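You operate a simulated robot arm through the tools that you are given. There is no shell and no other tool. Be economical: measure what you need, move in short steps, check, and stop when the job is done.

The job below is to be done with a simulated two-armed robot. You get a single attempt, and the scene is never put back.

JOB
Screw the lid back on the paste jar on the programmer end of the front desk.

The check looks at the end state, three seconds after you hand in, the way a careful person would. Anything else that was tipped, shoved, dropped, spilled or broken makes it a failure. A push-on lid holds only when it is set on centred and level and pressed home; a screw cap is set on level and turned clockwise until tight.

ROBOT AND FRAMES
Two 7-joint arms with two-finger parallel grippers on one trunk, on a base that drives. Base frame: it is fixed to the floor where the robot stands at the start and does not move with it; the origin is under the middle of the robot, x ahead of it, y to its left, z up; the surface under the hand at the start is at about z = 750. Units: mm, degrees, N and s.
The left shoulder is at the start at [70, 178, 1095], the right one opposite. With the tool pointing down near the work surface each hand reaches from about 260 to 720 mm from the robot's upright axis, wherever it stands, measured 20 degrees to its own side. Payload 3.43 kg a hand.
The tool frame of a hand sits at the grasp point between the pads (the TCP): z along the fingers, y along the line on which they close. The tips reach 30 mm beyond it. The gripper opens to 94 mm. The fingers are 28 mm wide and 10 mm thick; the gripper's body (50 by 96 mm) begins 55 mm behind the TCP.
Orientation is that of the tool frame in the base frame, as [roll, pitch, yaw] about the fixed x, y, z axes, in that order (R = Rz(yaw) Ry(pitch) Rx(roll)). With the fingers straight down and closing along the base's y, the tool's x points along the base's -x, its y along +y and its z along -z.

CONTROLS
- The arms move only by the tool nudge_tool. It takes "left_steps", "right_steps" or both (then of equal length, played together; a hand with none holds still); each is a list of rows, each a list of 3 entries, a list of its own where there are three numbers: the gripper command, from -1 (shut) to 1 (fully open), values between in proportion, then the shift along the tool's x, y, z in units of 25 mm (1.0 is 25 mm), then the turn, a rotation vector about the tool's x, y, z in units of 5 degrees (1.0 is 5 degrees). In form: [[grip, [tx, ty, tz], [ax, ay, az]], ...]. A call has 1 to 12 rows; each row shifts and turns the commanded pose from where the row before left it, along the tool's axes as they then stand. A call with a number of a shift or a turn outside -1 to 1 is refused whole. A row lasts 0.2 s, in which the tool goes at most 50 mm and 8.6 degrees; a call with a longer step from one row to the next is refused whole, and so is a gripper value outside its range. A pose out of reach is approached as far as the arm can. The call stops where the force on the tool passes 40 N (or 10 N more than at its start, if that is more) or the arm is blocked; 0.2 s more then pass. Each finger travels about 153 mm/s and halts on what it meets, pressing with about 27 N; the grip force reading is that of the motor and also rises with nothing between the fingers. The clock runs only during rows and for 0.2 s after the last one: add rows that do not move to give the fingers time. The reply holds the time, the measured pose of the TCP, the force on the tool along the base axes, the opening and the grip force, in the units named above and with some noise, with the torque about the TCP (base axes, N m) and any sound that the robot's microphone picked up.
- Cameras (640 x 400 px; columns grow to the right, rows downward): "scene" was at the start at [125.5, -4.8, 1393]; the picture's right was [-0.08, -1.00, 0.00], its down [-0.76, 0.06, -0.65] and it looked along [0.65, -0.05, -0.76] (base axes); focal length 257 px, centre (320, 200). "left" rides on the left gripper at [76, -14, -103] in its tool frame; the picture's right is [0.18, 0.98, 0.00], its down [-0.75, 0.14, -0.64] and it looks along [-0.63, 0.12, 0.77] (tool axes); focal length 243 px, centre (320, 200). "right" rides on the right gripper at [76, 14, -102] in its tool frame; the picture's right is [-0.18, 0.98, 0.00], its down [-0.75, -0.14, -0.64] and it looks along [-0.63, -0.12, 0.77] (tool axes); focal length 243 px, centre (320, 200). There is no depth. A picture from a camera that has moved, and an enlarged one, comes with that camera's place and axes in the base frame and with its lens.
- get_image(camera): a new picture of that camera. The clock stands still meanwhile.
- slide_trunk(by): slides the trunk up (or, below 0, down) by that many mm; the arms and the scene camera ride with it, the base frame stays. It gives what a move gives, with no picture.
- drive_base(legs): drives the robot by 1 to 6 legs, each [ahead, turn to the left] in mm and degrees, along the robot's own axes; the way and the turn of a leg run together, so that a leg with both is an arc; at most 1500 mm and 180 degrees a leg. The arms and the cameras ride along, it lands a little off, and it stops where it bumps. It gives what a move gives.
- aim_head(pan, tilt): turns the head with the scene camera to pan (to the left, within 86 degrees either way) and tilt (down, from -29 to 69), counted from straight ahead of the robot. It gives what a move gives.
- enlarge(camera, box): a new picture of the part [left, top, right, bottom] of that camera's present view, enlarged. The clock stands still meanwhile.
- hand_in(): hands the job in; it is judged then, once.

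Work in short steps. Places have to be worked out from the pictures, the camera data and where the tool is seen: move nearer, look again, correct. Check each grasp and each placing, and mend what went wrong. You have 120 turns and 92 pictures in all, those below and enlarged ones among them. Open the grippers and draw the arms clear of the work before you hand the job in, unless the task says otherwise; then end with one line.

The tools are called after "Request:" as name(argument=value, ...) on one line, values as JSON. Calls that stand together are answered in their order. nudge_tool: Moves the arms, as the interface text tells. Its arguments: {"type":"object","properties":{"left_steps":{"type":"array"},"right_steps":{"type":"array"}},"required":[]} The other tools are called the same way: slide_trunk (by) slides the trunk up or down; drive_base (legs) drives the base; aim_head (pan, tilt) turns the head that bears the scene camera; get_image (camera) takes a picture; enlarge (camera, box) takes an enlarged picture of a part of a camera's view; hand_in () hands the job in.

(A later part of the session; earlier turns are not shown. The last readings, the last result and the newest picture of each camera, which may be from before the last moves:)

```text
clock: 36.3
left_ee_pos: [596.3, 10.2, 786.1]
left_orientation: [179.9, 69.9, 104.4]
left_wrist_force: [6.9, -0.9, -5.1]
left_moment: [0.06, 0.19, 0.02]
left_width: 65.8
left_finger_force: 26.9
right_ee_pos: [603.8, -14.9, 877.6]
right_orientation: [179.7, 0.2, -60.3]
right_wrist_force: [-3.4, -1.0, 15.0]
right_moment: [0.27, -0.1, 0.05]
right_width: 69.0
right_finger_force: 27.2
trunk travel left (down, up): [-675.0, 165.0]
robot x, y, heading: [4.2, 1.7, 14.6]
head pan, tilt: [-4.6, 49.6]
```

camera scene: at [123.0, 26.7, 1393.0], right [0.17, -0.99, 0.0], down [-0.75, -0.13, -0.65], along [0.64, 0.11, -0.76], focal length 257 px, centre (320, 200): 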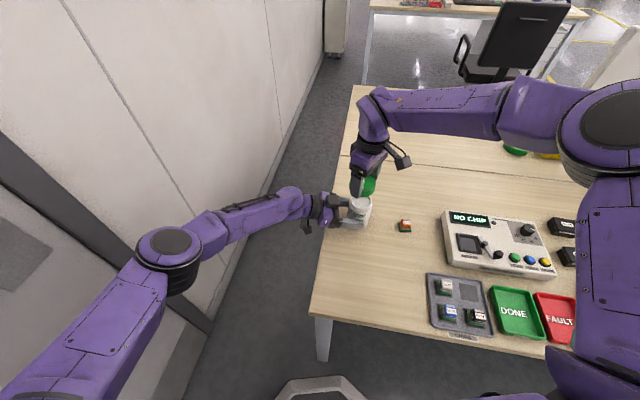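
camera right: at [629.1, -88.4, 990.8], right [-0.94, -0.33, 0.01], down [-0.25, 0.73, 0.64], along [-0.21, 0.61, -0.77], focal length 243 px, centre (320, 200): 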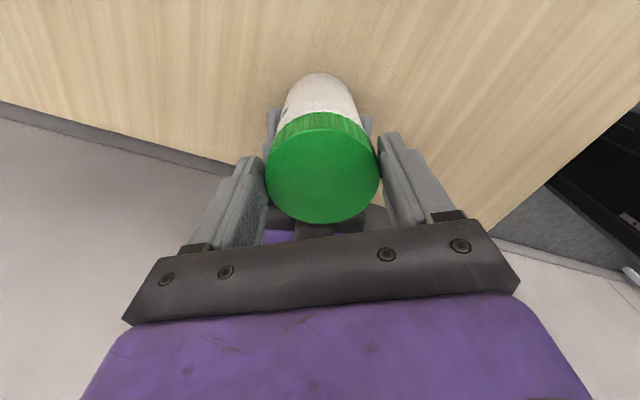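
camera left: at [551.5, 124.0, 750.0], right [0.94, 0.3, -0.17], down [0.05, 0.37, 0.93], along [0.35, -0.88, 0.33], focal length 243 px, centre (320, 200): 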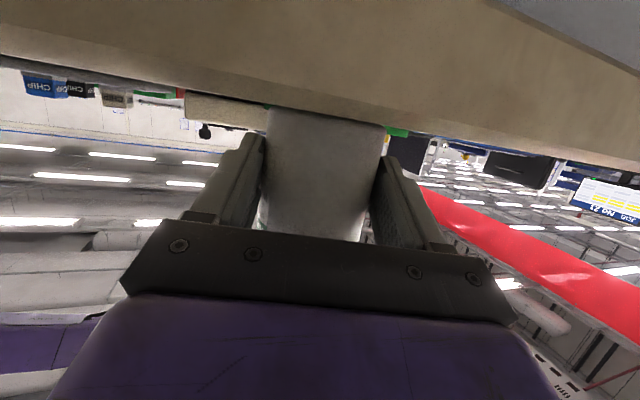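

Seated evenly at ~15 N. Start a 30° clockwise turn about the lid's centre, with a little downward feed.

Request:
nudge_tool(right_steps=[[-1, [0, 0.023, 0.01], [0, 0, 1]], [-1, [0, 0.023, 0.01], [0, 0, 1]], [-1, [0, 0.023, 0.01], [0, 0, 1]], [-1, [0, 0.023, 0.01], [0, 0, 1]], [-1, [0, 0.023, 0.01], [0, 0, 1]], [-1, [0, 0.023, 0.01], [0, 0, 1]]])

Request:
enlarge(camera="scene", box=[335, 170, 385, 230])

```text
clock: 37.7
left_ee_pos: [596.2, 9.2, 786.2]
left_orientation: [-180.0, 70.0, 104.2]
left_wrist_force: [-5.0, -2.8, 2.2]
left_moment: [0.14, -0.27, -0.25]
left_width: 65.5
left_finger_force: 26.7
right_ee_pos: [601.3, -16.3, 876.8]
right_orientation: [179.6, 0.0, -90.3]
right_wrist_force: [6.9, 1.8, 1.8]
right_moment: [0.06, -0.26, 0.11]
right_width: 68.6
right_finger_force: 26.9
trunk travel left (down, up): [-675.0, 165.0]
robot x, y, heading: [1.5, 0.5, 14.2]
head pan, tilt: [-4.6, 49.6]
```

```text
6.67 times, centred on (360, 200) of scene
camera zoom: at [123.2, 27.0, 1393.0], right [0.17, -0.99, 0.0], down [-0.75, -0.13, -0.65], along [0.64, 0.11, -0.76], focal length 1711 px, centre (53, 200)
```

zoom: 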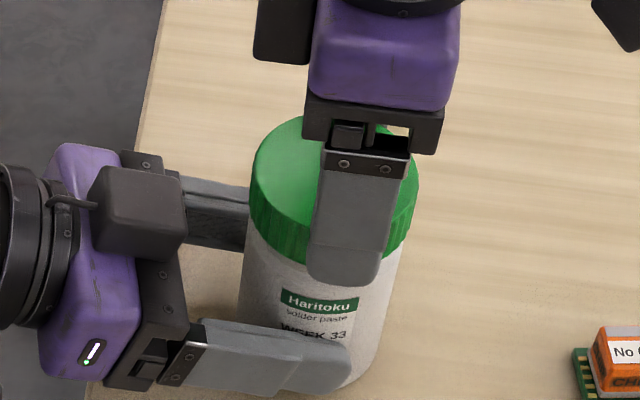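

The force dropped, so the lid is feeding down and engaged. Open, shift 7 mm to grip the lid centrally, unwind 55° counter-clockwise, and regrip.

Request:
nudge_tool(right_steps=[[0.7, [0, 0, 0], [0, 0, 0]], [0.7, [0, 0, 0], [0, 0, 0]], [0.7, [-0.28, 0, 0], [0, 0, 0]], [0.7, [0, 0, 0], [0, 0, 0]]])

Request:
get_image(camera="right")

Request:
enlarge(camera="scene", box=[335, 170, 385, 230])

```text
clock: 38.7
left_ee_pos: [596.4, 10.7, 787.2]
left_orientation: [179.8, 69.9, 104.3]
left_wrist_force: [1.8, -0.4, 1.4]
left_moment: [-0.11, 0.03, 0.02]
left_width: 65.5
left_finger_force: 27.0
right_ee_pos: [600.4, -8.7, 878.3]
right_orientation: [179.6, -0.1, -90.3]
right_wrist_force: [0.3, 0.2, 0.4]
right_moment: [-0.01, 0.0, 0.01]
right_width: 80.0
right_finger_force: 0.0
trunk travel left (down, up): [-675.0, 165.0]
robot x, y, heading: [1.7, 2.9, 14.5]
head pan, tilt: [-4.6, 49.6]
```

```text
56 pictures are left
camera right: at [585.0, -83.7, 982.0], right [-0.98, 0.19, 0.01], down [0.15, 0.75, 0.64], along [0.12, 0.63, -0.77], focal length 243 px, centre (320, 200)
```

right: 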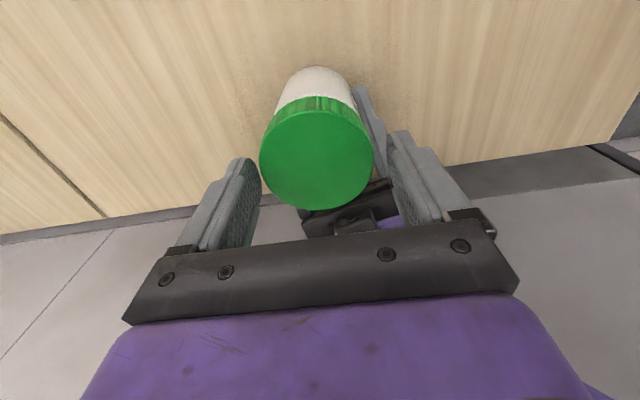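

```text
6.67 times, centred on (360, 200) of scene
camera zoom: at [123.1, 26.9, 1393.0], right [0.17, -0.99, 0.0], down [-0.75, -0.13, -0.65], along [0.64, 0.11, -0.76], focal length 1711 px, centre (53, 200)
```

zoom: 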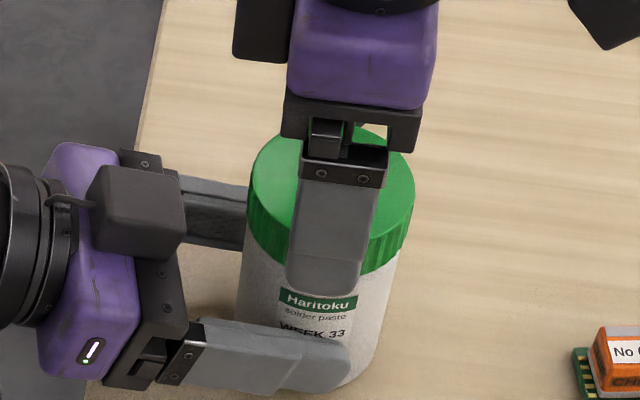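

The lid rests on the neck and the TCP is now centred within ~2 mm. Unwind 60° counter-clockwise with fingers open.

Request:
nudge_tool(right_steps=[[0.7, [0, 0, 0], [0, 0, -1]], [0.7, [0, 0, 0], [0, 0, -1]], [0.7, [0, 0, 0], [0, 0, -1]], [0.7, [0, 0, 0], [0, 0, -1]], [0.7, [0, 0, 0], [0, 0, -1]], [0.7, [0, 0, 0], [0, 0, -1]], [0.7, [0, 0, 0], [0, 0, -1]], [0.7, [0, 0, 0], [0, 0, -1]], [0.7, [0, 0, 0], [0, 0, -1]], [0.7, [0, 0, 0], [0, 0, -1]], [0.7, [0, 0, 0], [0, 0, -1]], [0.7, [0, 0, 0], [0, 0, -1]]])

Request:
get_image(camera="right")

Request:
enlarge(camera="scene", box=[335, 170, 385, 230])

```text
clock: 41.3
left_ee_pos: [596.3, 11.0, 787.1]
left_orientation: [-179.9, 70.0, 104.2]
left_wrist_force: [2.0, 1.0, 3.2]
left_moment: [-0.04, -0.01, 0.06]
left_width: 65.4
left_finger_force: 26.7
right_ee_pos: [601.4, -8.2, 876.5]
right_orientation: [179.6, 0.3, -30.2]
right_wrist_force: [-0.1, 0.8, 0.1]
right_moment: [0.03, 0.0, 0.01]
right_width: 80.1
right_finger_force: 0.0
trunk travel left (down, up): [-675.0, 165.0]
robot x, y, heading: [-2.6, 2.2, 14.7]
head pan, tilt: [-4.6, 49.6]
```

```text
54 pictures are left
camera right: at [659.3, -59.0, 981.0], right [-0.65, -0.76, 0.01], down [-0.58, 0.5, 0.65], along [-0.49, 0.42, -0.76], focal length 243 px, centre (320, 200)
```

right: 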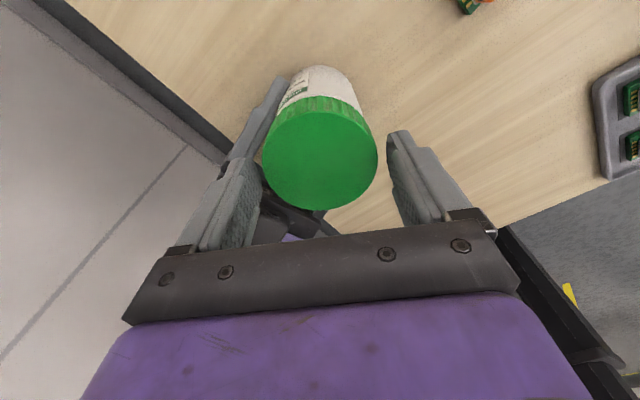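

```text
6.67 times, centred on (360, 200) of scene
camera zoom: at [123.1, 27.1, 1393.0], right [0.17, -0.99, 0.0], down [-0.75, -0.13, -0.65], along [0.64, 0.11, -0.76], focal length 1711 px, centre (53, 200)
```

zoom: 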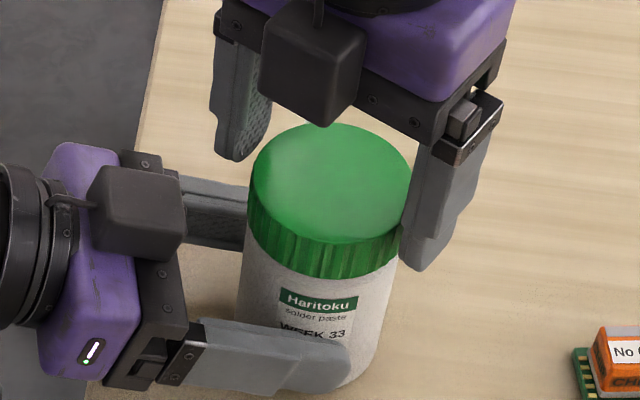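

Lid is in place, roughly centred. Lower 5 mm for a fuller grip, close, and look at the forces.

Request:
nudge_tool(right_steps=[[0.7, [0, 0, 0.2], [0, 0, 0]], [0.7, [0, 0, 0], [0, 0, 0]], [-1, [0, 0, 0], [0, 0, 0]], [-1, [0, 0, 0], [0, 0, 0]], [-1, [0, 0, 0], [0, 0, 0]]])

Request:
enlarge(camera="scene", box=[335, 170, 385, 230])

```text
clock: 42.5
left_ee_pos: [596.8, 10.0, 786.6]
left_orientation: [-180.0, 69.9, 104.3]
left_wrist_force: [1.5, 1.2, 3.9]
left_moment: [-0.15, 0.03, 0.08]
left_width: 65.3
left_finger_force: 26.8
right_ee_pos: [599.8, -10.7, 872.5]
right_orientation: [179.7, 0.3, -30.3]
right_wrist_force: [-0.4, -0.3, -0.6]
right_moment: [0.08, -0.06, 0.01]
right_width: 70.1
right_finger_force: 27.2
trunk travel left (down, up): [-675.0, 165.0]
robot x, y, heading: [-0.2, 0.9, 14.6]
head pan, tilt: [-4.6, 49.6]
```

```text
6.67 times, centred on (360, 200) of scene
camera zoom: at [123.0, 27.1, 1393.0], right [0.17, -0.99, 0.0], down [-0.75, -0.13, -0.65], along [0.64, 0.11, -0.76], focal length 1711 px, centre (53, 200)
```

zoom: 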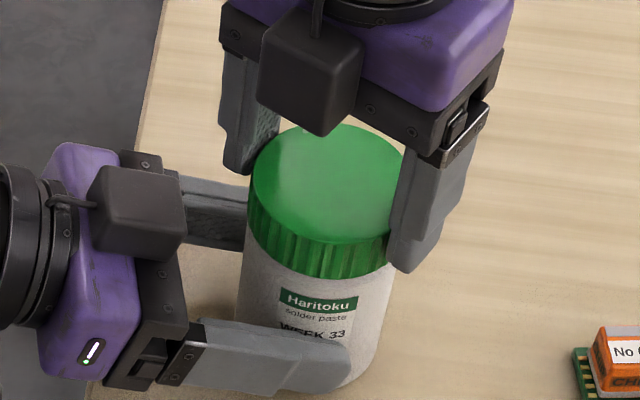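

Gripped at 70.1 mm, a bit wider than before, so I'll check the lid's levelness closely.

Request:
enlarge(camera="scene", box=[346, 184, 374, 212])

Request:
enlarge(camera="right", box=[240, 50, 400, 230])

```text
14.29 times, centred on (360, 198) of scene
camera zoom: at [123.0, 27.1, 1393.0], right [0.17, -0.99, 0.0], down [-0.75, -0.13, -0.65], along [0.64, 0.11, -0.76], focal length 3666 px, centre (-251, 229)
```

zoom: 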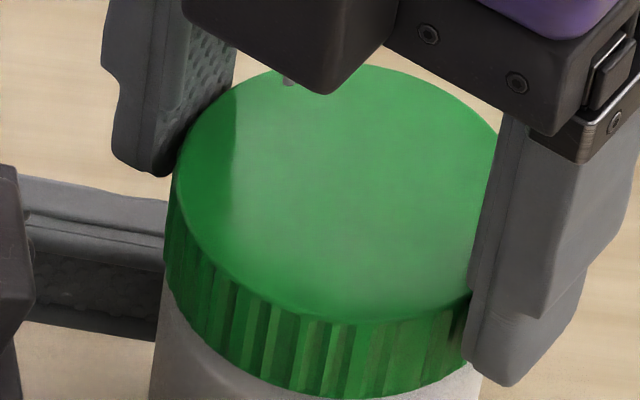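

```text
2.22 times, centred on (320, 140) of right
camera zoom: at [658.4, -59.0, 976.8], right [-0.65, -0.76, 0.01], down [-0.58, 0.5, 0.65], along [-0.49, 0.42, -0.76], focal length 539 px, centre (320, 333)
```

zoom: 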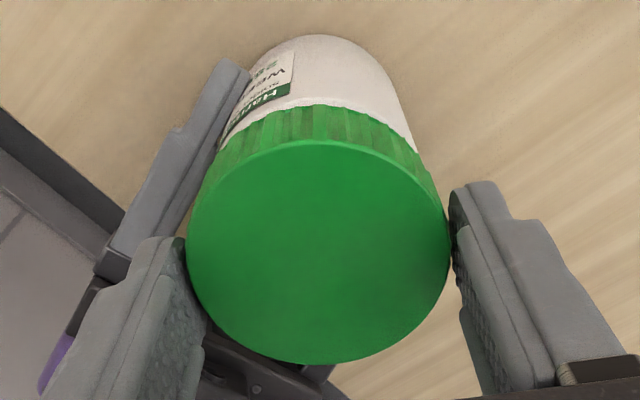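

The lid looks level, matching the expected foreshortening. Press lightly and turn 55° clockwise.

Request:
nudge_tool(right_steps=[[-1, [0, 0, 0.12], [0, 0, 0]], [-1, [0, 0, 0.01], [0, 0, 1]], [-1, [0, 0, 0.01], [0, 0, 1]], [-1, [0, 0, 0.01], [0, 0, 1]], [-1, [0, 0, 0.01], [0, 0, 1]], [-1, [0, 0, 0.01], [0, 0, 1]], [-1, [0, 0, 0.01], [0, 0, 1]], [-1, [0, 0, 0.01], [0, 0, 1]], [-1, [0, 0, 0.01], [0, 0, 1]], [-1, [0, 0, 0.01], [0, 0, 1]], [-1, [0, 0, 0.01], [0, 0, 1]], [-1, [0, 0, 0.01], [0, 0, 1]]])

Request:
enlarge(camera="scene", box=[335, 170, 385, 230])

```text
clock: 45.1
left_ee_pos: [593.6, 10.4, 787.3]
left_orientation: [179.9, 70.0, 104.2]
left_wrist_force: [1.6, -2.4, -10.3]
left_moment: [0.68, 0.16, 0.02]
left_width: 65.6
left_finger_force: 27.3
right_ee_pos: [599.4, -8.7, 867.2]
right_orientation: [179.6, 0.0, -85.2]
right_wrist_force: [2.9, 8.2, 26.9]
right_moment: [0.23, -0.34, 0.0]
right_width: 70.0
right_finger_force: 27.4
trunk travel left (down, up): [-675.0, 165.0]
robot x, y, heading: [2.4, 4.9, 14.3]
head pan, tilt: [-4.6, 49.6]
```

```text
6.67 times, centred on (360, 200) of scene
camera zoom: at [121.7, 27.7, 1393.1], right [0.17, -0.99, 0.0], down [-0.75, -0.13, -0.65], along [0.64, 0.11, -0.76], focal length 1711 px, centre (53, 200)
```

zoom: 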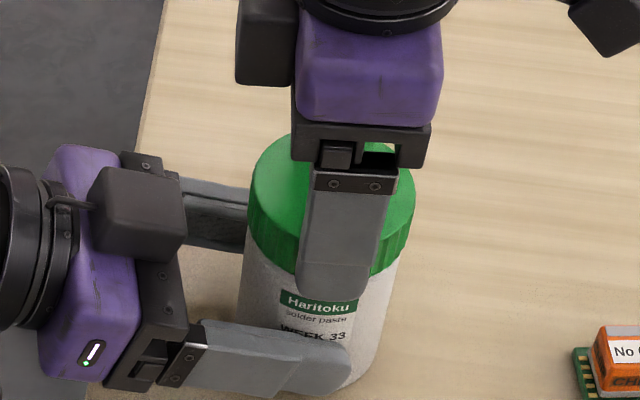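

Force 27 N, little torque. Continue turning clockwise 60° without feed and watch z and torque.

Request:
nudge_tool(right_steps=[[-1, [0, 0, 0], [0, 0, 1]], [-1, [0, 0, 0], [0, 0, 1]], [-1, [0, 0, 0], [0, 0, 1]], [-1, [0, 0, 0], [0, 0, 1]], [-1, [0, 0, 0], [0, 0, 1]], [-1, [0, 0, 0], [0, 0, 1]], [-1, [0, 0, 0], [0, 0, 1]], [-1, [0, 0, 0], [0, 0, 1]], [-1, [0, 0, 0], [0, 0, 1]], [-1, [0, 0, 0], [0, 0, 1]], [-1, [0, 0, 0], [0, 0, 1]], [-1, [0, 0, 0], [0, 0, 1]]])

Request:
enlarge(camera="scene", box=[335, 170, 385, 230])

```text
clock: 47.7
left_ee_pos: [595.9, 10.8, 786.2]
left_orientation: [180.0, 70.0, 104.3]
left_wrist_force: [-21.5, -0.2, 2.4]
left_moment: [0.14, -0.42, -0.47]
left_width: 65.4
left_finger_force: 27.2
right_ee_pos: [600.5, -8.0, 867.9]
right_orientation: [180.0, -0.2, -145.2]
right_wrist_force: [20.5, -1.2, 0.8]
right_moment: [-0.17, -0.99, 0.0]
right_width: 69.6
right_finger_force: 27.6
trunk travel left (down, up): [-675.0, 165.0]
robot x, y, heading: [1.0, 1.7, 14.3]
head pan, tilt: [-4.6, 49.6]
```

```text
6.67 times, centred on (360, 200) of scene
camera zoom: at [122.7, 27.2, 1393.1], right [0.17, -0.99, 0.0], down [-0.75, -0.13, -0.65], along [0.64, 0.11, -0.76], focal length 1711 px, centre (53, 200)
```

zoom: 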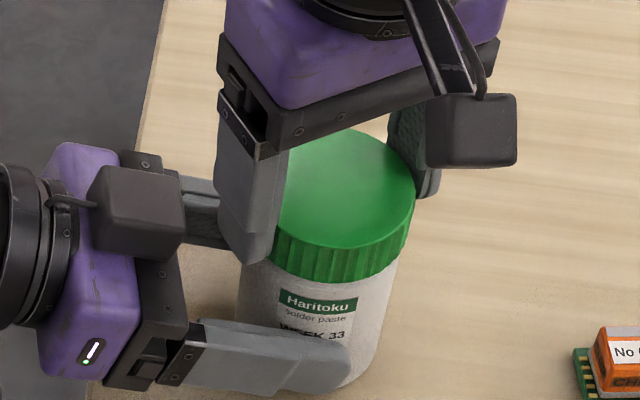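

The lid fed down further (axial force fell to ~0), but a 20 N side load built up, so the grip is off-centre. Open and unwind 60°.

Request:
nudge_tool(right_steps=[[0.7, [0, 0, 0], [0, 0, 0]], [0.7, [0, 0, 0], [0, 0, 0]], [0.7, [0, 0, 0], [0, 0, -1]], [0.7, [0, 0, 0], [0, 0, -1]], [0.7, [0, 0, 0], [0, 0, -1]], [0.7, [0, 0, 0], [0, 0, -1]], [0.7, [0, 0, 0], [0, 0, -1]], [0.7, [0, 0, 0], [0, 0, -1]], [0.7, [0, 0, 0], [0, 0, -1]], [0.7, [0, 0, 0], [0, 0, -1]], [0.7, [0, 0, 0], [0, 0, -1]], [0.7, [0, 0, 0], [0, 0, -1]]])

Request:
nudge_tool(right_steps=[[0.7, [0, 0, 0], [0, 0, -1]], [0.7, [0, 0, 0], [0, 0, -1]], [0.7, [0, 0, 0], [0, 0, -1]], [0.7, [0, 0, 0], [0, 0, -1]], [0.7, [0, 0, 0], [0, 0, -1]], [0.7, [0, 0, 0], [0, 0, -1]], [0.7, [0, 0, 0], [0, 0, -1]], [0.7, [0, 0, 0], [0, 0, -1]], [0.7, [0, 0, 0], [0, 0, -1]], [0.7, [0, 0, 0], [0, 0, -1]], [0.7, [0, 0, 0], [0, 0, -1]], [0.7, [0, 0, 0], [0, 0, -1]]])

Request:
get_image(camera="right")

Request:
enlarge(camera="scene", box=[335, 170, 385, 230])

```text
clock: 50.3
left_ee_pos: [596.1, 10.6, 786.9]
left_orientation: [179.8, 70.0, 104.3]
left_wrist_force: [3.3, 1.0, 5.3]
left_moment: [-0.03, 0.07, 0.04]
left_width: 65.2
left_finger_force: 27.4
right_ee_pos: [600.1, -9.2, 864.9]
right_orientation: [179.7, -0.1, -95.2]
right_wrist_force: [-1.2, -0.1, -0.4]
right_moment: [0.01, 0.0, 0.01]
right_width: 80.0
right_finger_force: 0.0
trunk travel left (down, up): [-675.0, 165.0]
robot x, y, heading: [-0.1, 2.2, 14.3]
head pan, tilt: [-4.6, 49.6]
```

```text
clock: 52.9
left_ee_pos: [595.9, 10.3, 786.9]
left_orientation: [179.9, 70.0, 104.3]
left_wrist_force: [2.4, 0.1, 4.8]
left_moment: [-0.05, 0.09, 0.06]
left_width: 65.2
left_finger_force: 26.9
right_ee_pos: [600.4, -9.5, 866.7]
right_orientation: [179.8, 0.3, -35.2]
right_wrist_force: [0.3, 0.8, -0.3]
right_moment: [-0.02, -0.01, -0.02]
right_width: 80.0
right_finger_force: 0.1
trunk travel left (down, up): [-675.0, 165.0]
robot x, y, heading: [-2.0, -0.0, 14.4]
head pan, tilt: [-4.6, 49.6]
```

```text
47 pictures are left
camera right: at [653.9, -64.1, 971.3], right [-0.72, -0.7, 0.01], down [-0.53, 0.55, 0.64], along [-0.45, 0.46, -0.76], focal length 243 px, centre (320, 200)
```

right: 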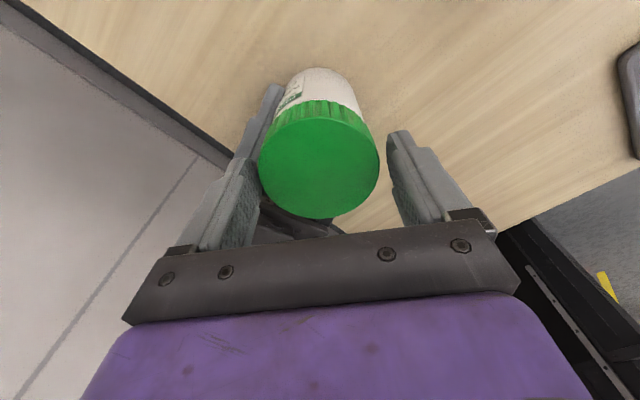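

```text
6.67 times, centred on (360, 200) of scene
camera zoom: at [123.0, 26.9, 1393.0], right [0.17, -0.99, 0.0], down [-0.75, -0.13, -0.65], along [0.64, 0.11, -0.76], focal length 1711 px, centre (53, 200)
```

zoom: 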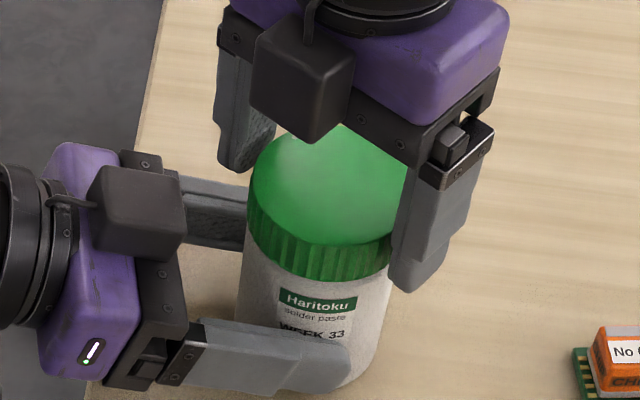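

The lid has gone down ~2 mm over ~145°, so it is engaged but needs more turns. Evidence says the lid centre is ~2.5 mm toward tool +x; I'll shift that and unwind another 55° to allow a longer stroke.

Request:
nudge_tool(right_steps=[[0.7, [0.1, 0, 0], [0, 0, 0]], [0.7, [0, 0, 0], [0, 0, -1]], [0.7, [0, 0, 0], [0, 0, -1]], [0.7, [0, 0, 0], [0, 0, -1]], [0.7, [0, 0, 0], [0, 0, -1]], [0.7, [0, 0, 0], [0, 0, -1]], [0.7, [0, 0, 0], [0, 0, -1]], [0.7, [0, 0, 0], [0, 0, -1]], [0.7, [0, 0, 0], [0, 0, -1]], [0.7, [0, 0, 0], [0, 0, -1]], [0.7, [0, 0, 0], [0, 0, -1]], [0.7, [0, 0, 0], [0, 0, -1]]])

Request:
get_image(camera="right")

```text
clock: 55.5
left_ee_pos: [596.1, 9.1, 786.6]
left_orientation: [179.9, 70.0, 104.3]
left_wrist_force: [0.6, 0.3, 3.4]
left_moment: [-0.02, 0.04, 0.03]
left_width: 65.4
left_finger_force: 26.5
right_ee_pos: [602.8, -11.5, 866.4]
right_orientation: [-180.0, 0.4, 19.8]
right_wrist_force: [0.0, -0.1, -0.6]
right_moment: [0.01, 0.02, 0.02]
right_width: 79.7
right_finger_force: 0.2
trunk travel left (down, up): [-675.0, 165.0]
robot x, y, heading: [-2.5, -0.9, 14.4]
head pan, tilt: [-4.6, 49.6]
```

```text
45 pictures are left
camera right: at [678.3, 1.7, 970.7], right [0.16, -0.99, 0.0], down [-0.75, -0.12, 0.65], along [-0.64, -0.1, -0.76], focal length 243 px, centre (320, 200)
```

right: 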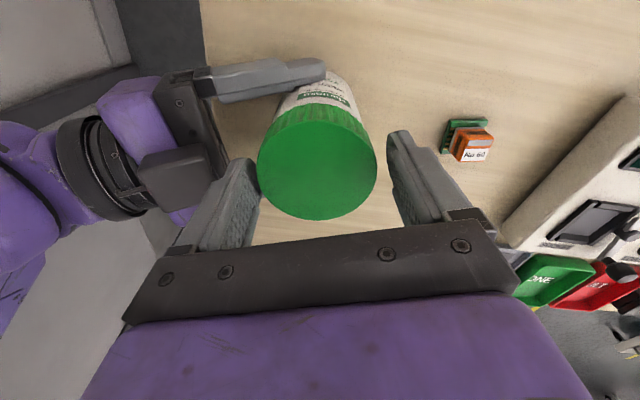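

Reachable at yaw +20. The lid is ~3 mm toward tool -y; correct and close.

Request:
nudge_tool(right_steps=[[0.7, [0, -0.12, 0], [0, 0, 0]], [0.7, [0, 0, 0], [0, 0, 0]], [-1, [0, 0, 0], [0, 0, 0]], [-1, [0, 0, 0], [0, 0, 0]], [-1, [0, 0, 0], [0, 0, 0]]])

```text
clock: 56.7
left_ee_pos: [596.6, 9.8, 786.8]
left_orientation: [179.9, 70.0, 104.1]
left_wrist_force: [-7.0, 7.1, 4.5]
left_moment: [-0.4, -0.21, -0.07]
left_width: 65.2
left_finger_force: 27.5
right_ee_pos: [602.7, -9.6, 866.0]
right_orientation: [179.9, 0.3, 19.7]
right_wrist_force: [7.0, -9.2, -0.2]
right_moment: [-0.33, -0.26, 0.01]
right_width: 68.3
right_finger_force: 26.5
trunk travel left (down, up): [-675.0, 165.0]
robot x, y, heading: [-0.6, 2.1, 14.4]
head pan, tilt: [-4.6, 49.6]
```

Side load ~11 N along tool +y: I overcorrected. Ease +1.5 mm back.

Request:
nudge_tool(right_steps=[[-1, [0, 0.06, 0], [0, 0, 0]], [-1, [0, 0, 0], [0, 0, 0]]])

```text
clock: 57.3
left_ee_pos: [595.6, 11.4, 786.7]
left_orientation: [180.0, 70.0, 104.1]
left_wrist_force: [-6.9, 5.8, 4.8]
left_moment: [0.06, -0.18, -0.2]
left_width: 65.1
left_finger_force: 27.1
right_ee_pos: [602.3, -8.2, 865.6]
right_orientation: [-179.9, 0.3, 19.8]
right_wrist_force: [8.8, -4.6, -1.0]
right_moment: [-0.29, -0.39, -0.02]
right_width: 68.5
right_finger_force: 26.7
trunk travel left (down, up): [-675.0, 165.0]
robot x, y, heading: [-0.4, 1.6, 14.4]
head pan, tilt: [-4.6, 49.6]
```

Stiffness ≈2.5 N/mm, so shift about 2.5 mm along both axes to null the load, then turn 45° clockwise with slight feed.

Request:
nudge_tool(right_steps=[[-1, [0.1, 0.1, 0], [0, 0, 0]], [-1, [0, 0, 0.08], [0, 0, 0]], [-1, [0, 0, 0.006], [0, 0, 1]], [-1, [0, 0, 0.006], [0, 0, 1]], [-1, [0, 0, 0.006], [0, 0, 1]], [-1, [0, 0, 0.006], [0, 0, 1]], [-1, [0, 0, 0.006], [0, 0, 1]], [-1, [0, 0, 0.006], [0, 0, 1]], [-1, [0, 0, 0.006], [0, 0, 1]], [-1, [0, 0, 0.006], [0, 0, 1]], [-1, [0, 0, 0.006], [0, 0, 1]]])

```text
clock: 59.7
left_ee_pos: [594.8, 10.2, 787.0]
left_orientation: [179.8, 69.9, 104.2]
left_wrist_force: [18.1, -1.2, -7.4]
left_moment: [-0.04, 0.49, 0.32]
left_width: 65.1
left_finger_force: 27.0
right_ee_pos: [604.0, -10.9, 863.7]
right_orientation: [179.8, 0.3, -25.4]
right_wrist_force: [-15.1, -1.4, 17.8]
right_moment: [0.0, 0.43, 0.02]
right_width: 67.0
right_finger_force: 27.1
trunk travel left (down, up): [-675.0, 165.0]
robot x, y, heading: [-4.0, -0.3, 14.3]
head pan, tilt: [-4.6, 49.6]
```

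Side load now -15 N in x and width 67. I'll look at both cameras before going on.

Request:
get_image(camera="right")

Request:
enlarge(camera="scene", box=[340, 175, 380, 220])

```text
44 pictures are left
camera right: at [667.2, -55.8, 967.9], right [-0.59, -0.81, 0.0], down [-0.62, 0.45, 0.65], along [-0.52, 0.38, -0.76], focal length 243 px, centre (320, 200)
```

right: 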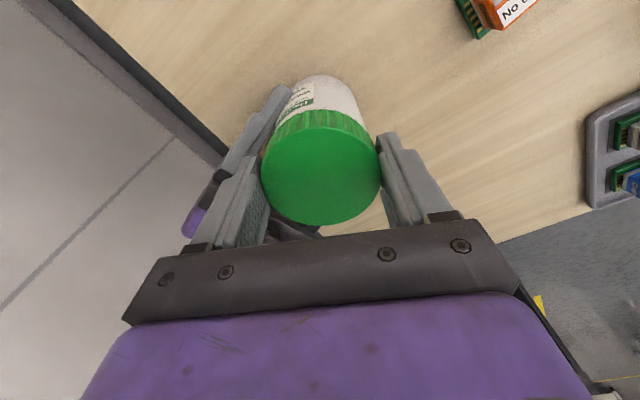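

```text
8.89 times, centred on (360, 198) of scene
camera zoom: at [122.3, 26.5, 1393.1], right [0.17, -0.99, 0.0], down [-0.75, -0.13, -0.65], along [0.64, 0.11, -0.76], focal length 2281 px, centre (-36, 222)
```

zoom: 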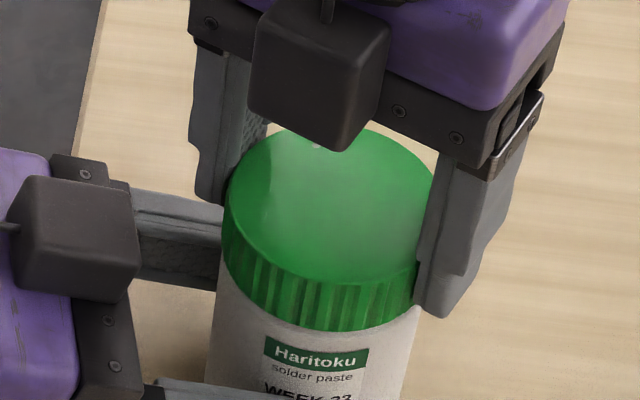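

The geometry shows the lid has now descended ~8 mm from first contact, so it is threading. The lid sits ~4.6 mm toward -x in the grip; I'll relieve the side load and continue turning with a compensating shift.

Request:
nudge_tool(right_steps=[[-1, [-0.145, 0.067, 0], [0, 0, 0]], [-1, [0, 0.016, 0.008], [0, 0, 1]], [-1, [0, 0.016, 0.008], [0, 0, 1]], [-1, [0, 0.016, 0.008], [0, 0, 1]], [-1, [0, 0.016, 0.008], [0, 0, 1]], [-1, [0, 0.016, 0.008], [0, 0, 1]], [-1, [0, 0.016, 0.008], [0, 0, 1]], [-1, [0, 0.016, 0.008], [0, 0, 1]], [-1, [0, 0.016, 0.008], [0, 0, 1]]])

```text
clock: 61.7
left_ee_pos: [594.1, 9.1, 784.4]
left_orientation: [179.9, 70.0, 104.1]
left_wrist_force: [-26.5, -2.5, -3.3]
left_moment: [-0.18, -0.34, -1.05]
left_width: 65.6
left_finger_force: 27.1
right_ee_pos: [597.6, -14.0, 863.9]
right_orientation: [179.9, 0.1, -65.3]
right_wrist_force: [24.4, 0.6, 8.3]
right_moment: [0.27, -1.14, 0.52]
right_width: 68.1
right_finger_force: 27.0
trunk travel left (down, up): [-675.0, 165.0]
robot x, y, heading: [0.9, 0.7, 14.5]
head pan, tilt: [-4.6, 49.6]
```

Side load reversed; at ~6 N/mm I should go back +4 mm in x, so the lid is actually about centred in the grip. Correct and keep turning with no compensation.

Request:
nudge_tool(right_steps=[[-1, [0.067, -0.145, 0], [0, 0, 0]], [-1, [0, 0, 0.006], [0, 0, 1]], [-1, [0, 0, 0.006], [0, 0, 1]], [-1, [0, 0, 0.006], [0, 0, 1]], [-1, [0, 0, 0.006], [0, 0, 1]], [-1, [0, 0, 0.006], [0, 0, 1]], [-1, [0, 0, 0.006], [0, 0, 1]]])

```text
clock: 63.3
left_ee_pos: [593.9, 9.1, 788.3]
left_orientation: [179.6, 70.1, 103.9]
left_wrist_force: [-20.3, 1.1, 1.1]
left_moment: [-0.05, 0.01, -1.11]
left_width: 65.5
left_finger_force: 27.2
right_ee_pos: [602.7, -14.0, 862.6]
right_orientation: [179.8, -0.2, -95.5]
right_wrist_force: [15.0, -2.7, 8.7]
right_moment: [-0.03, -0.72, 0.74]
right_width: 70.4
right_finger_force: 27.2
trunk travel left (down, up): [-675.0, 165.0]
robot x, y, heading: [-0.1, -0.6, 14.4]
head pan, tilt: [-4.6, 49.6]
```

Torque is rising (0.74 N·m) but there's still a side load. I'll check the pictures.

Request:
enlarge(camera="scene", box=[330, 170, 390, 235])

Request:
get_image(camera="right")

Request:
get_image(camera="left")

```text
6.15 times, centred on (360, 202) of scene
camera zoom: at [120.9, 26.5, 1393.2], right [0.17, -0.99, 0.0], down [-0.75, -0.13, -0.65], along [0.64, 0.11, -0.76], focal length 1579 px, centre (74, 185)
```

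zoom: 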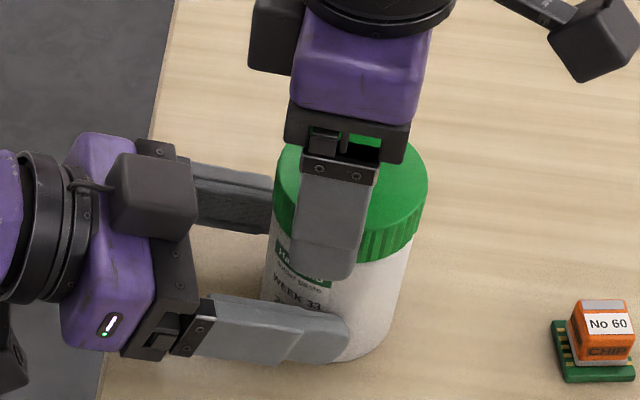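

```text
41 pictures are left
camera right: at [580.4, -87.5, 967.4], right [-0.96, 0.28, 0.0], down [0.22, 0.74, 0.64], along [0.17, 0.62, -0.77], focal length 243 px, centre (320, 200)
```

right: 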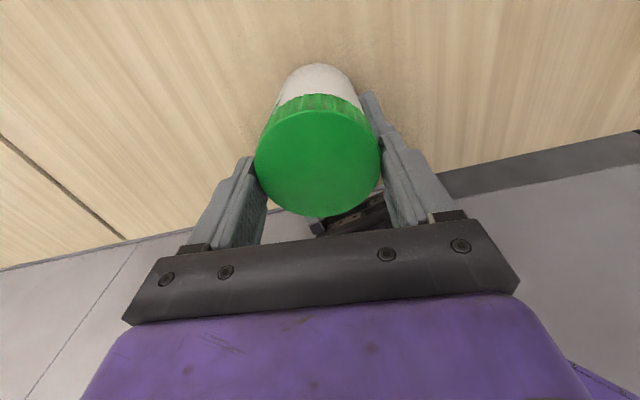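

```text
40 pictures are left
camera left: at [550.4, 123.2, 751.1], right [0.94, 0.3, -0.17], down [0.05, 0.37, 0.93], along [0.34, -0.88, 0.33], focal length 243 px, centre (320, 200)
```

left: 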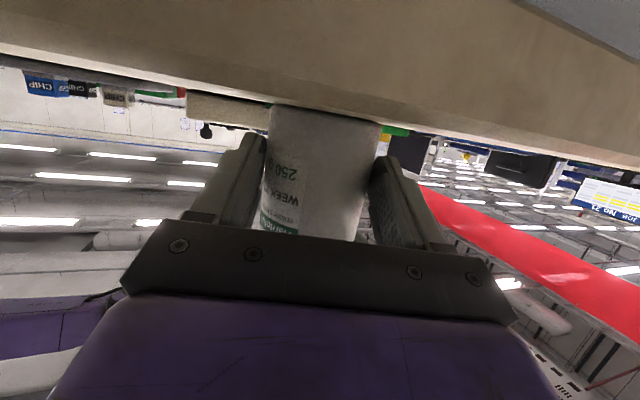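

The jar has begun to turn with the lid in the left grip, so it is either tight or binding. Open the right hand and lift it clear to see how the lid sits.

Request:
nudge_tool(right_steps=[[0.7, [0, 0, 0], [0, 0, 0]], [0.7, [0, 0, 0], [0, 0, 0]], [0.8, [0, 0, -0.8], [0, 0, 0]], [0.8, [0, 0, -0.8], [0, 0, 0]], [0.8, [0, 0, -0.8], [0, 0, 0]], [0.8, [0, 0, -0.8], [0, 0, 0]], [0.8, [0.6, 0, -0.8], [0, 0, 0]], [0.8, [0.8, 0, 0], [0, 0, 0]], [0.8, [0.8, 0, 0], [0, 0, 0]]])

Request:
enlarge(camera="scene", box=[335, 180, 385, 230])

Request:
get_image(camera="right")

```text
clock: 65.3
left_ee_pos: [596.4, 10.4, 788.2]
left_orientation: [179.7, 70.0, 104.1]
left_wrist_force: [5.2, 2.3, 14.6]
left_moment: [-0.24, 0.07, 0.15]
left_width: 65.3
left_finger_force: 27.1
right_ee_pos: [595.6, -69.1, 960.1]
right_orientation: [179.8, -0.1, -95.3]
right_wrist_force: [0.4, 0.5, 0.8]
right_moment: [0.05, 0.02, -0.02]
right_width: 84.5
right_finger_force: 0.1
trunk travel left (down, up): [-675.0, 165.0]
robot x, y, heading: [1.8, 0.9, 14.4]
head pan, tilt: [-4.6, 49.6]
```

```text
8.00 times, centred on (360, 205) of scene
camera zoom: at [121.6, 26.7, 1393.2], right [0.17, -0.99, 0.0], down [-0.75, -0.13, -0.65], along [0.64, 0.11, -0.76], focal length 2053 px, centre (0, 160)
```

zoom: 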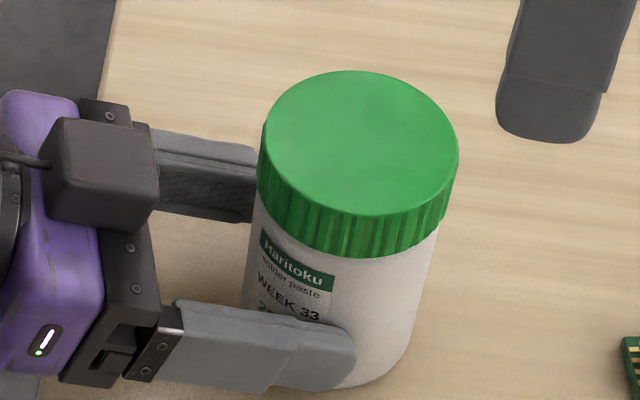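

```text
38 pictures are left
camera right: at [575.3, -142.2, 1066.0], right [-0.96, 0.27, 0.0], down [0.21, 0.74, 0.64], along [0.17, 0.62, -0.77], focal length 243 px, centre (320, 200)
```

right: 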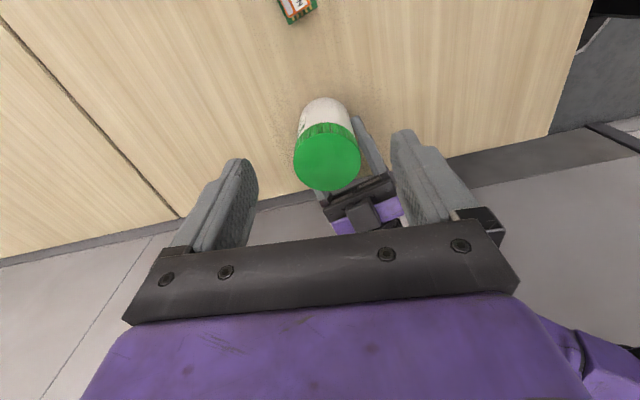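

The lid looks level and near the shoulder. The jar has slid ~8 mm outward along the left fingers. Zoom on the lid/shoulder gap from both cameras.

Request:
enlarge(camera="right", box=[280, 85, 380, 200])

Request:
enlarge(camera="scene", box=[348, 196, 376, 216])

```text
3.48 times, centred on (330, 142) of right
camera zoom: at [575.3, -142.2, 1066.0], right [-0.96, 0.27, 0.0], down [0.21, 0.74, 0.64], along [0.17, 0.62, -0.77], focal length 844 px, centre (285, 400)
```

zoom: 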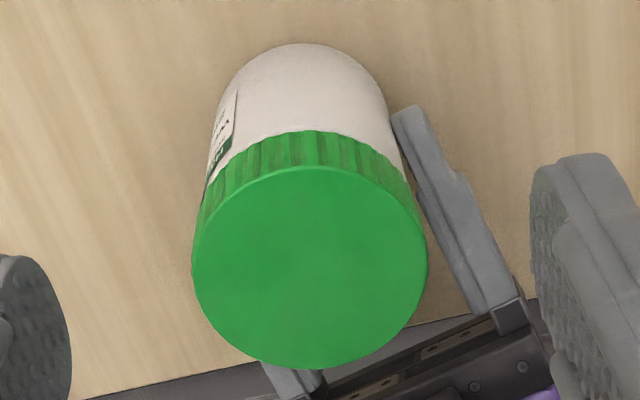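

```text
16.00 times, centred on (362, 206) of scene
camera zoom: at [121.6, 26.7, 1393.2], right [0.17, -0.99, 0.0], down [-0.75, -0.13, -0.65], along [0.64, 0.11, -0.76], focal length 4106 px, centre (-352, 104)
```

zoom: 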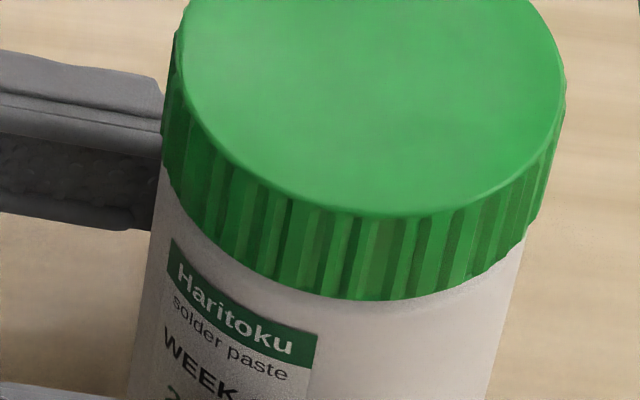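

The lid sits level close to the shoulder. Now re-grip the jar deeper with the left hand: open, advance 13 mm, close.

Request:
nudge_tool(left_steps=[[0.75, [0, 0, 0], [0, 0, 0]], [0.75, [0, 0, 0], [0, 0, 0]], [0.75, [-0.09, 0, 0.26], [0, 0, 0]], [0.75, [-0.09, 0, 0.26], [0, 0, 0]], [0.75, [0, 0, 0], [0, 0, 0]]])

Request:
get_image(camera="left")

Request:
enlarge(camera="scene", box=[335, 180, 385, 230])

```text
clock: 66.5
left_ee_pos: [599.1, -3.1, 784.6]
left_orientation: [-180.0, 70.0, 104.3]
left_wrist_force: [-0.8, -0.5, -0.6]
left_moment: [-0.02, 0.0, 0.0]
left_width: 82.2
left_finger_force: 0.0
right_ee_pos: [598.3, -68.4, 961.6]
right_orientation: [179.6, -0.1, -95.3]
right_wrist_force: [-0.3, -0.9, 0.7]
right_moment: [-0.01, 0.01, 0.0]
right_width: 84.5
right_finger_force: 0.1
trunk travel left (down, up): [-675.0, 165.0]
robot x, y, heading: [-2.4, -0.1, 14.4]
head pan, tilt: [-4.6, 49.6]
```

```text
35 pictures are left
camera left: at [555.2, 110.4, 748.3], right [0.94, 0.3, -0.17], down [0.05, 0.37, 0.93], along [0.35, -0.88, 0.33], focal length 243 px, centre (320, 200)
```

left: 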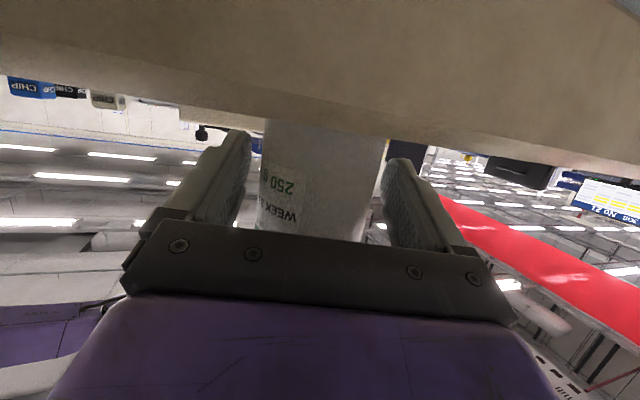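

```text
8.00 times, centred on (360, 205) of scene
camera zoom: at [123.2, 27.2, 1392.9], right [0.17, -0.99, 0.0], down [-0.75, -0.13, -0.65], along [0.64, 0.11, -0.76], focal length 2053 px, centre (0, 160)
```

zoom: 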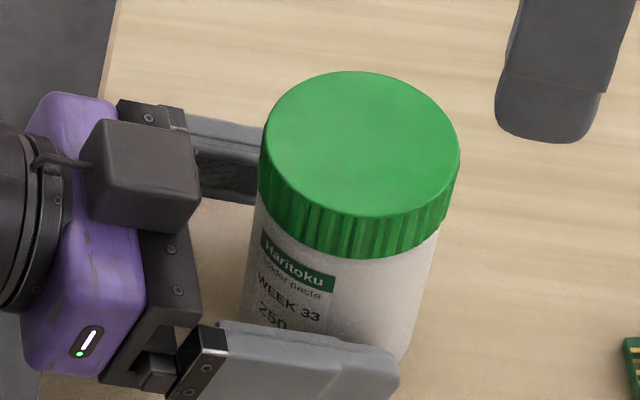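

The jar stood still. Now 14 mm past the TCP, slightly to tool +y; shift 2 mm and close.

Request:
nudge_tool(left_steps=[[0.75, [0, 0.07, 0], [0, 0, 0]], [0.75, [0, 0, 0], [0, 0, 0]], [-1, [0, 0, 0], [0, 0, 0]], [-1, [0, 0, 0], [0, 0, 0]], [-1, [0, 0, 0], [0, 0, 0]]])

Request:
enlarge(camera="scene", box=[335, 180, 385, 230])

```text
clock: 67.7
left_ee_pos: [602.5, -3.3, 785.4]
left_orientation: [-180.0, 70.0, 104.2]
left_wrist_force: [1.5, -0.7, 1.1]
left_moment: [-0.08, -0.1, 0.0]
left_width: 66.8
left_finger_force: 26.9
right_ee_pos: [597.8, -68.9, 961.0]
right_orientation: [179.6, -0.1, -95.3]
right_wrist_force: [1.2, -0.4, -0.5]
right_moment: [-0.01, -0.02, 0.01]
right_width: 84.6
right_finger_force: 0.1
trunk travel left (down, up): [-675.0, 165.0]
robot x, y, heading: [-0.0, 1.0, 14.0]
head pan, tilt: [-4.6, 49.6]
```

```text
8.00 times, centred on (360, 205) of scene
camera zoom: at [123.2, 26.8, 1393.0], right [0.17, -0.99, 0.0], down [-0.75, -0.13, -0.65], along [0.64, 0.11, -0.76], focal length 2053 px, centre (0, 160)
```

zoom: 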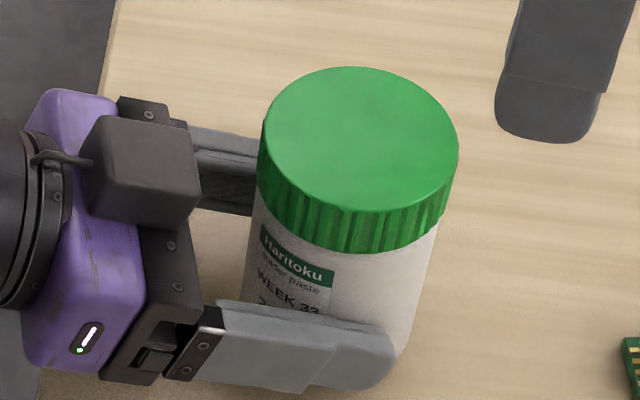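

Good firm grip at 66.8 mm. Lid centre now about (606,-16.5), top z≈854. Unwind the right hand 60° up where it is clear.

Request:
nudge_tool(right_steps=[[0.7, [0, 0, 0], [0, 0, -1]], [0.7, [0, 0, 0], [0, 0, -1]], [0.7, [0, 0, 0], [0, 0, -1]], [0.7, [0, 0, 0], [0, 0, -1]], [0.7, [0, 0, 0], [0, 0, -1]], [0.7, [0, 0, 0], [0, 0, -1]], [0.7, [0, 0, 0], [0, 0, -1]], [0.7, [0, 0, 0], [0, 0, -1]], [0.7, [0, 0, 0], [0, 0, -1]], [0.7, [0, 0, 0], [0, 0, -1]], [0.7, [0, 0, 0], [0, 0, -1]], [0.7, [0, 0, 0], [0, 0, -1]]])

```text
clock: 70.3
left_ee_pos: [602.0, -2.6, 785.2]
left_orientation: [-180.0, 69.9, 104.3]
left_wrist_force: [-0.4, 0.7, 1.1]
left_moment: [-0.01, -0.01, 0.0]
left_width: 66.6
left_finger_force: 26.8
right_ee_pos: [599.1, -66.9, 961.5]
right_orientation: [179.7, 0.3, -35.2]
right_wrist_force: [-0.5, 0.3, 0.6]
right_moment: [0.0, 0.03, 0.04]
right_width: 79.9
right_finger_force: 0.0
trunk travel left (down, up): [-675.0, 165.0]
robot x, y, heading: [-1.9, 4.0, 14.3]
head pan, tilt: [-4.6, 49.6]
```

Move over the lid and down to z≈903, with the tips still above the lid, then check centring.

Request:
nudge_tool(right_steps=[[0.85, [-0.31, -0.603, 0], [0, 0, 0]], [0.85, [-0.31, -0.603, 0], [0, 0, 0]], [0.85, [-0.31, -0.603, 0], [0, 0, 0]], [0.85, [0, 0, 0.77], [0, 0, 0]], [0.85, [0, 0, 0.77], [0, 0, 0]], [0.85, [0, 0, 0.77], [0, 0, 0]], [0.85, [0, 0, 0], [0, 0, 0]]])

Request:
get_image(camera="right")

Request:
enlarge(camera="scene", box=[335, 170, 385, 230])

```text
clock: 71.9
left_ee_pos: [601.5, -3.1, 786.4]
left_orientation: [-180.0, 69.9, 104.3]
left_wrist_force: [-0.3, -0.6, 0.7]
left_moment: [0.01, 0.0, -0.01]
left_width: 66.4
left_finger_force: 26.8
right_ee_pos: [606.4, -17.5, 904.7]
right_orientation: [179.7, 0.2, -35.2]
right_wrist_force: [0.3, -0.1, 0.0]
right_moment: [0.01, -0.01, -0.03]
right_width: 86.8
right_finger_force: 0.0
trunk travel left (down, up): [-675.0, 165.0]
robot x, y, heading: [-0.6, 1.1, 14.6]
head pan, tilt: [-4.6, 49.6]
```

```text
32 pictures are left
camera right: at [659.4, -71.3, 1009.2], right [-0.72, -0.7, 0.01], down [-0.53, 0.55, 0.64], along [-0.45, 0.46, -0.76], focal length 243 px, centre (320, 200)
```

right: 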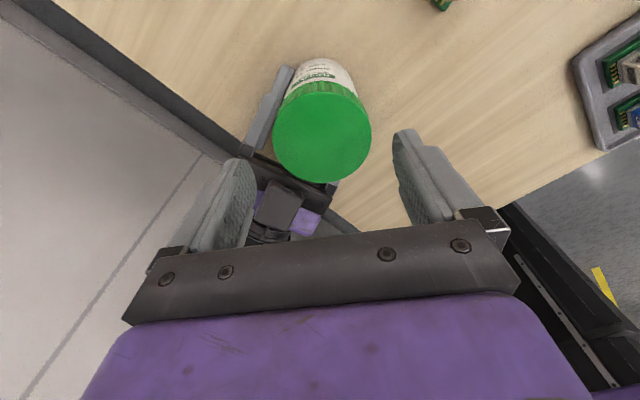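

```text
6.67 times, centred on (360, 200) of scene
camera zoom: at [123.0, 27.0, 1393.0], right [0.17, -0.99, 0.0], down [-0.75, -0.13, -0.65], along [0.64, 0.11, -0.76], focal length 1711 px, centre (53, 200)
```

zoom: 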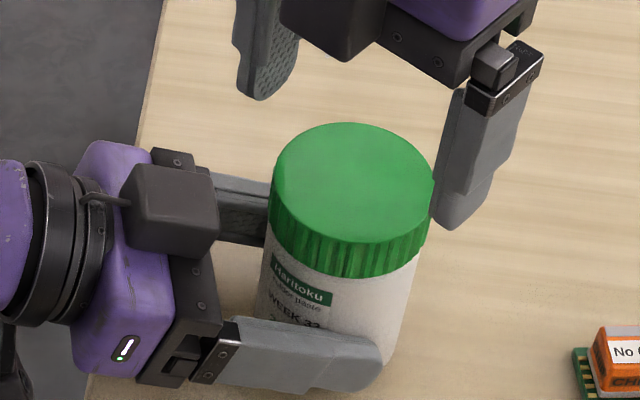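

Centred to within a couple of mm. Descend to z≈867 and close.

Request:
nudge_tool(right_steps=[[0.85, [0.04, 0, 0.76], [0, 0, 0]], [0.85, [0, 0, 0.76], [0, 0, 0]], [0.85, [0, 0, 0], [0, 0, 0]], [-1, [0, 0, 0], [0, 0, 0]], [-1, [0, 0, 0], [0, 0, 0]], [-1, [0, 0, 0], [0, 0, 0]]])

```text
clock: 73.3
left_ee_pos: [602.7, -2.9, 784.6]
left_orientation: [180.0, 69.9, 104.4]
left_wrist_force: [0.8, 4.2, 0.9]
left_moment: [-0.27, 0.08, 0.04]
left_width: 66.9
left_finger_force: 26.5
right_ee_pos: [605.7, -17.5, 868.0]
right_orientation: [179.8, 0.3, -35.3]
right_wrist_force: [-1.1, -4.4, 0.2]
right_moment: [0.01, -0.05, 0.0]
right_width: 69.2
right_finger_force: 26.7
trunk travel left (down, up): [-675.0, 165.0]
robot x, y, heading: [-3.3, 0.2, 14.2]
head pan, tilt: [-4.6, 49.6]
```

Gripped with only 4 N side load. Turn clockwise 30° and read the torque.

Request:
nudge_tool(right_steps=[[-1, [0, 0.03, 0.04], [0, 0, 0]], [-1, [0, 0, 0.004], [0, 0, 1]], [-1, [0, 0, 0.004], [0, 0, 1]], [-1, [0, 0, 0.004], [0, 0, 1]], [-1, [0, 0, 0.004], [0, 0, 1]], [-1, [0, 0, 0.004], [0, 0, 1]], [-1, [0, 0, 0.004], [0, 0, 1]]])

Request:
enlarge(camera="scene", box=[335, 180, 385, 230])

```text
clock: 74.9
left_ee_pos: [600.4, -4.1, 785.5]
left_orientation: [179.8, 70.1, 103.9]
left_wrist_force: [-5.1, 14.0, -0.3]
left_moment: [-0.12, 0.35, -0.77]
left_width: 65.7
left_finger_force: 26.4
right_ee_pos: [604.7, -17.7, 865.9]
right_orientation: [179.8, 0.0, -65.4]
right_wrist_force: [-0.1, -13.8, 8.8]
right_moment: [-0.61, -0.28, 0.84]
right_width: 67.3
right_finger_force: 26.7
trunk travel left (down, up): [-675.0, 165.0]
robot x, y, heading: [-2.2, -6.5, 14.5]
head pan, tilt: [-4.6, 49.6]
```

```text
8.00 times, centred on (360, 205) of scene
camera zoom: at [121.1, 26.8, 1393.2], right [0.17, -0.99, 0.0], down [-0.75, -0.13, -0.65], along [0.64, 0.11, -0.76], focal length 2053 px, centre (0, 160)
```

zoom: 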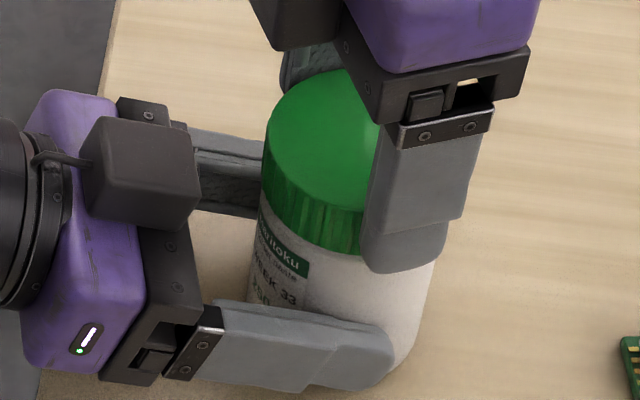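

Torque is 0.84 N·m at almost no axial load, and the jar label rotated ~17° of the 30°. One more 25° to see whether lid and jar now turn together, which would mean it's tight.

Request:
nudge_tool(right_steps=[[-1, [0, 0, 0], [0, 0, 1]], [-1, [0, 0, 0], [0, 0, 1]], [-1, [0, 0, 0], [0, 0, 1]], [-1, [0, 0, 0], [0, 0, 1]], [-1, [0, 0, 0], [0, 0, 1]]])

Request:
enlarge(camera="scene", box=[335, 180, 385, 230])

```text
clock: 76.1
left_ee_pos: [600.2, -3.2, 785.8]
left_orientation: [179.8, 70.0, 103.9]
left_wrist_force: [-11.7, 7.9, 1.2]
left_moment: [0.06, 0.09, -0.96]
left_width: 65.6
left_finger_force: 26.9
right_ee_pos: [604.7, -17.8, 864.7]
right_orientation: [179.8, 0.1, -90.3]
right_wrist_force: [6.9, -5.4, 7.1]
right_moment: [-0.3, -0.5, 0.94]
right_width: 68.4
right_finger_force: 27.1
trunk travel left (down, up): [-675.0, 165.0]
robot x, y, heading: [0.5, 0.1, 14.4]
head pan, tilt: [-4.6, 49.6]
```

```text
8.00 times, centred on (360, 205) of scene
camera zoom: at [121.3, 27.1, 1393.1], right [0.17, -0.99, 0.0], down [-0.75, -0.13, -0.65], along [0.64, 0.11, -0.76], focal length 2053 px, centre (0, 160)
```

zoom: 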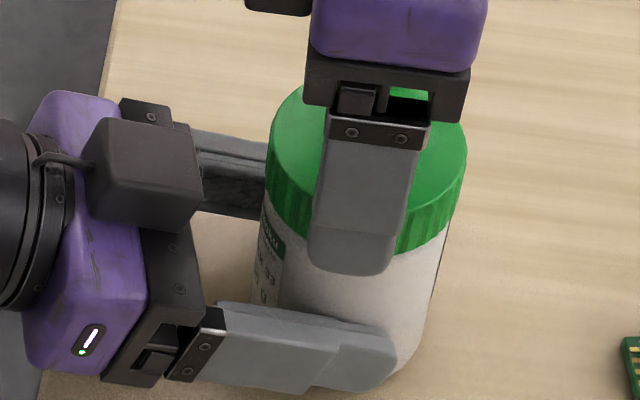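

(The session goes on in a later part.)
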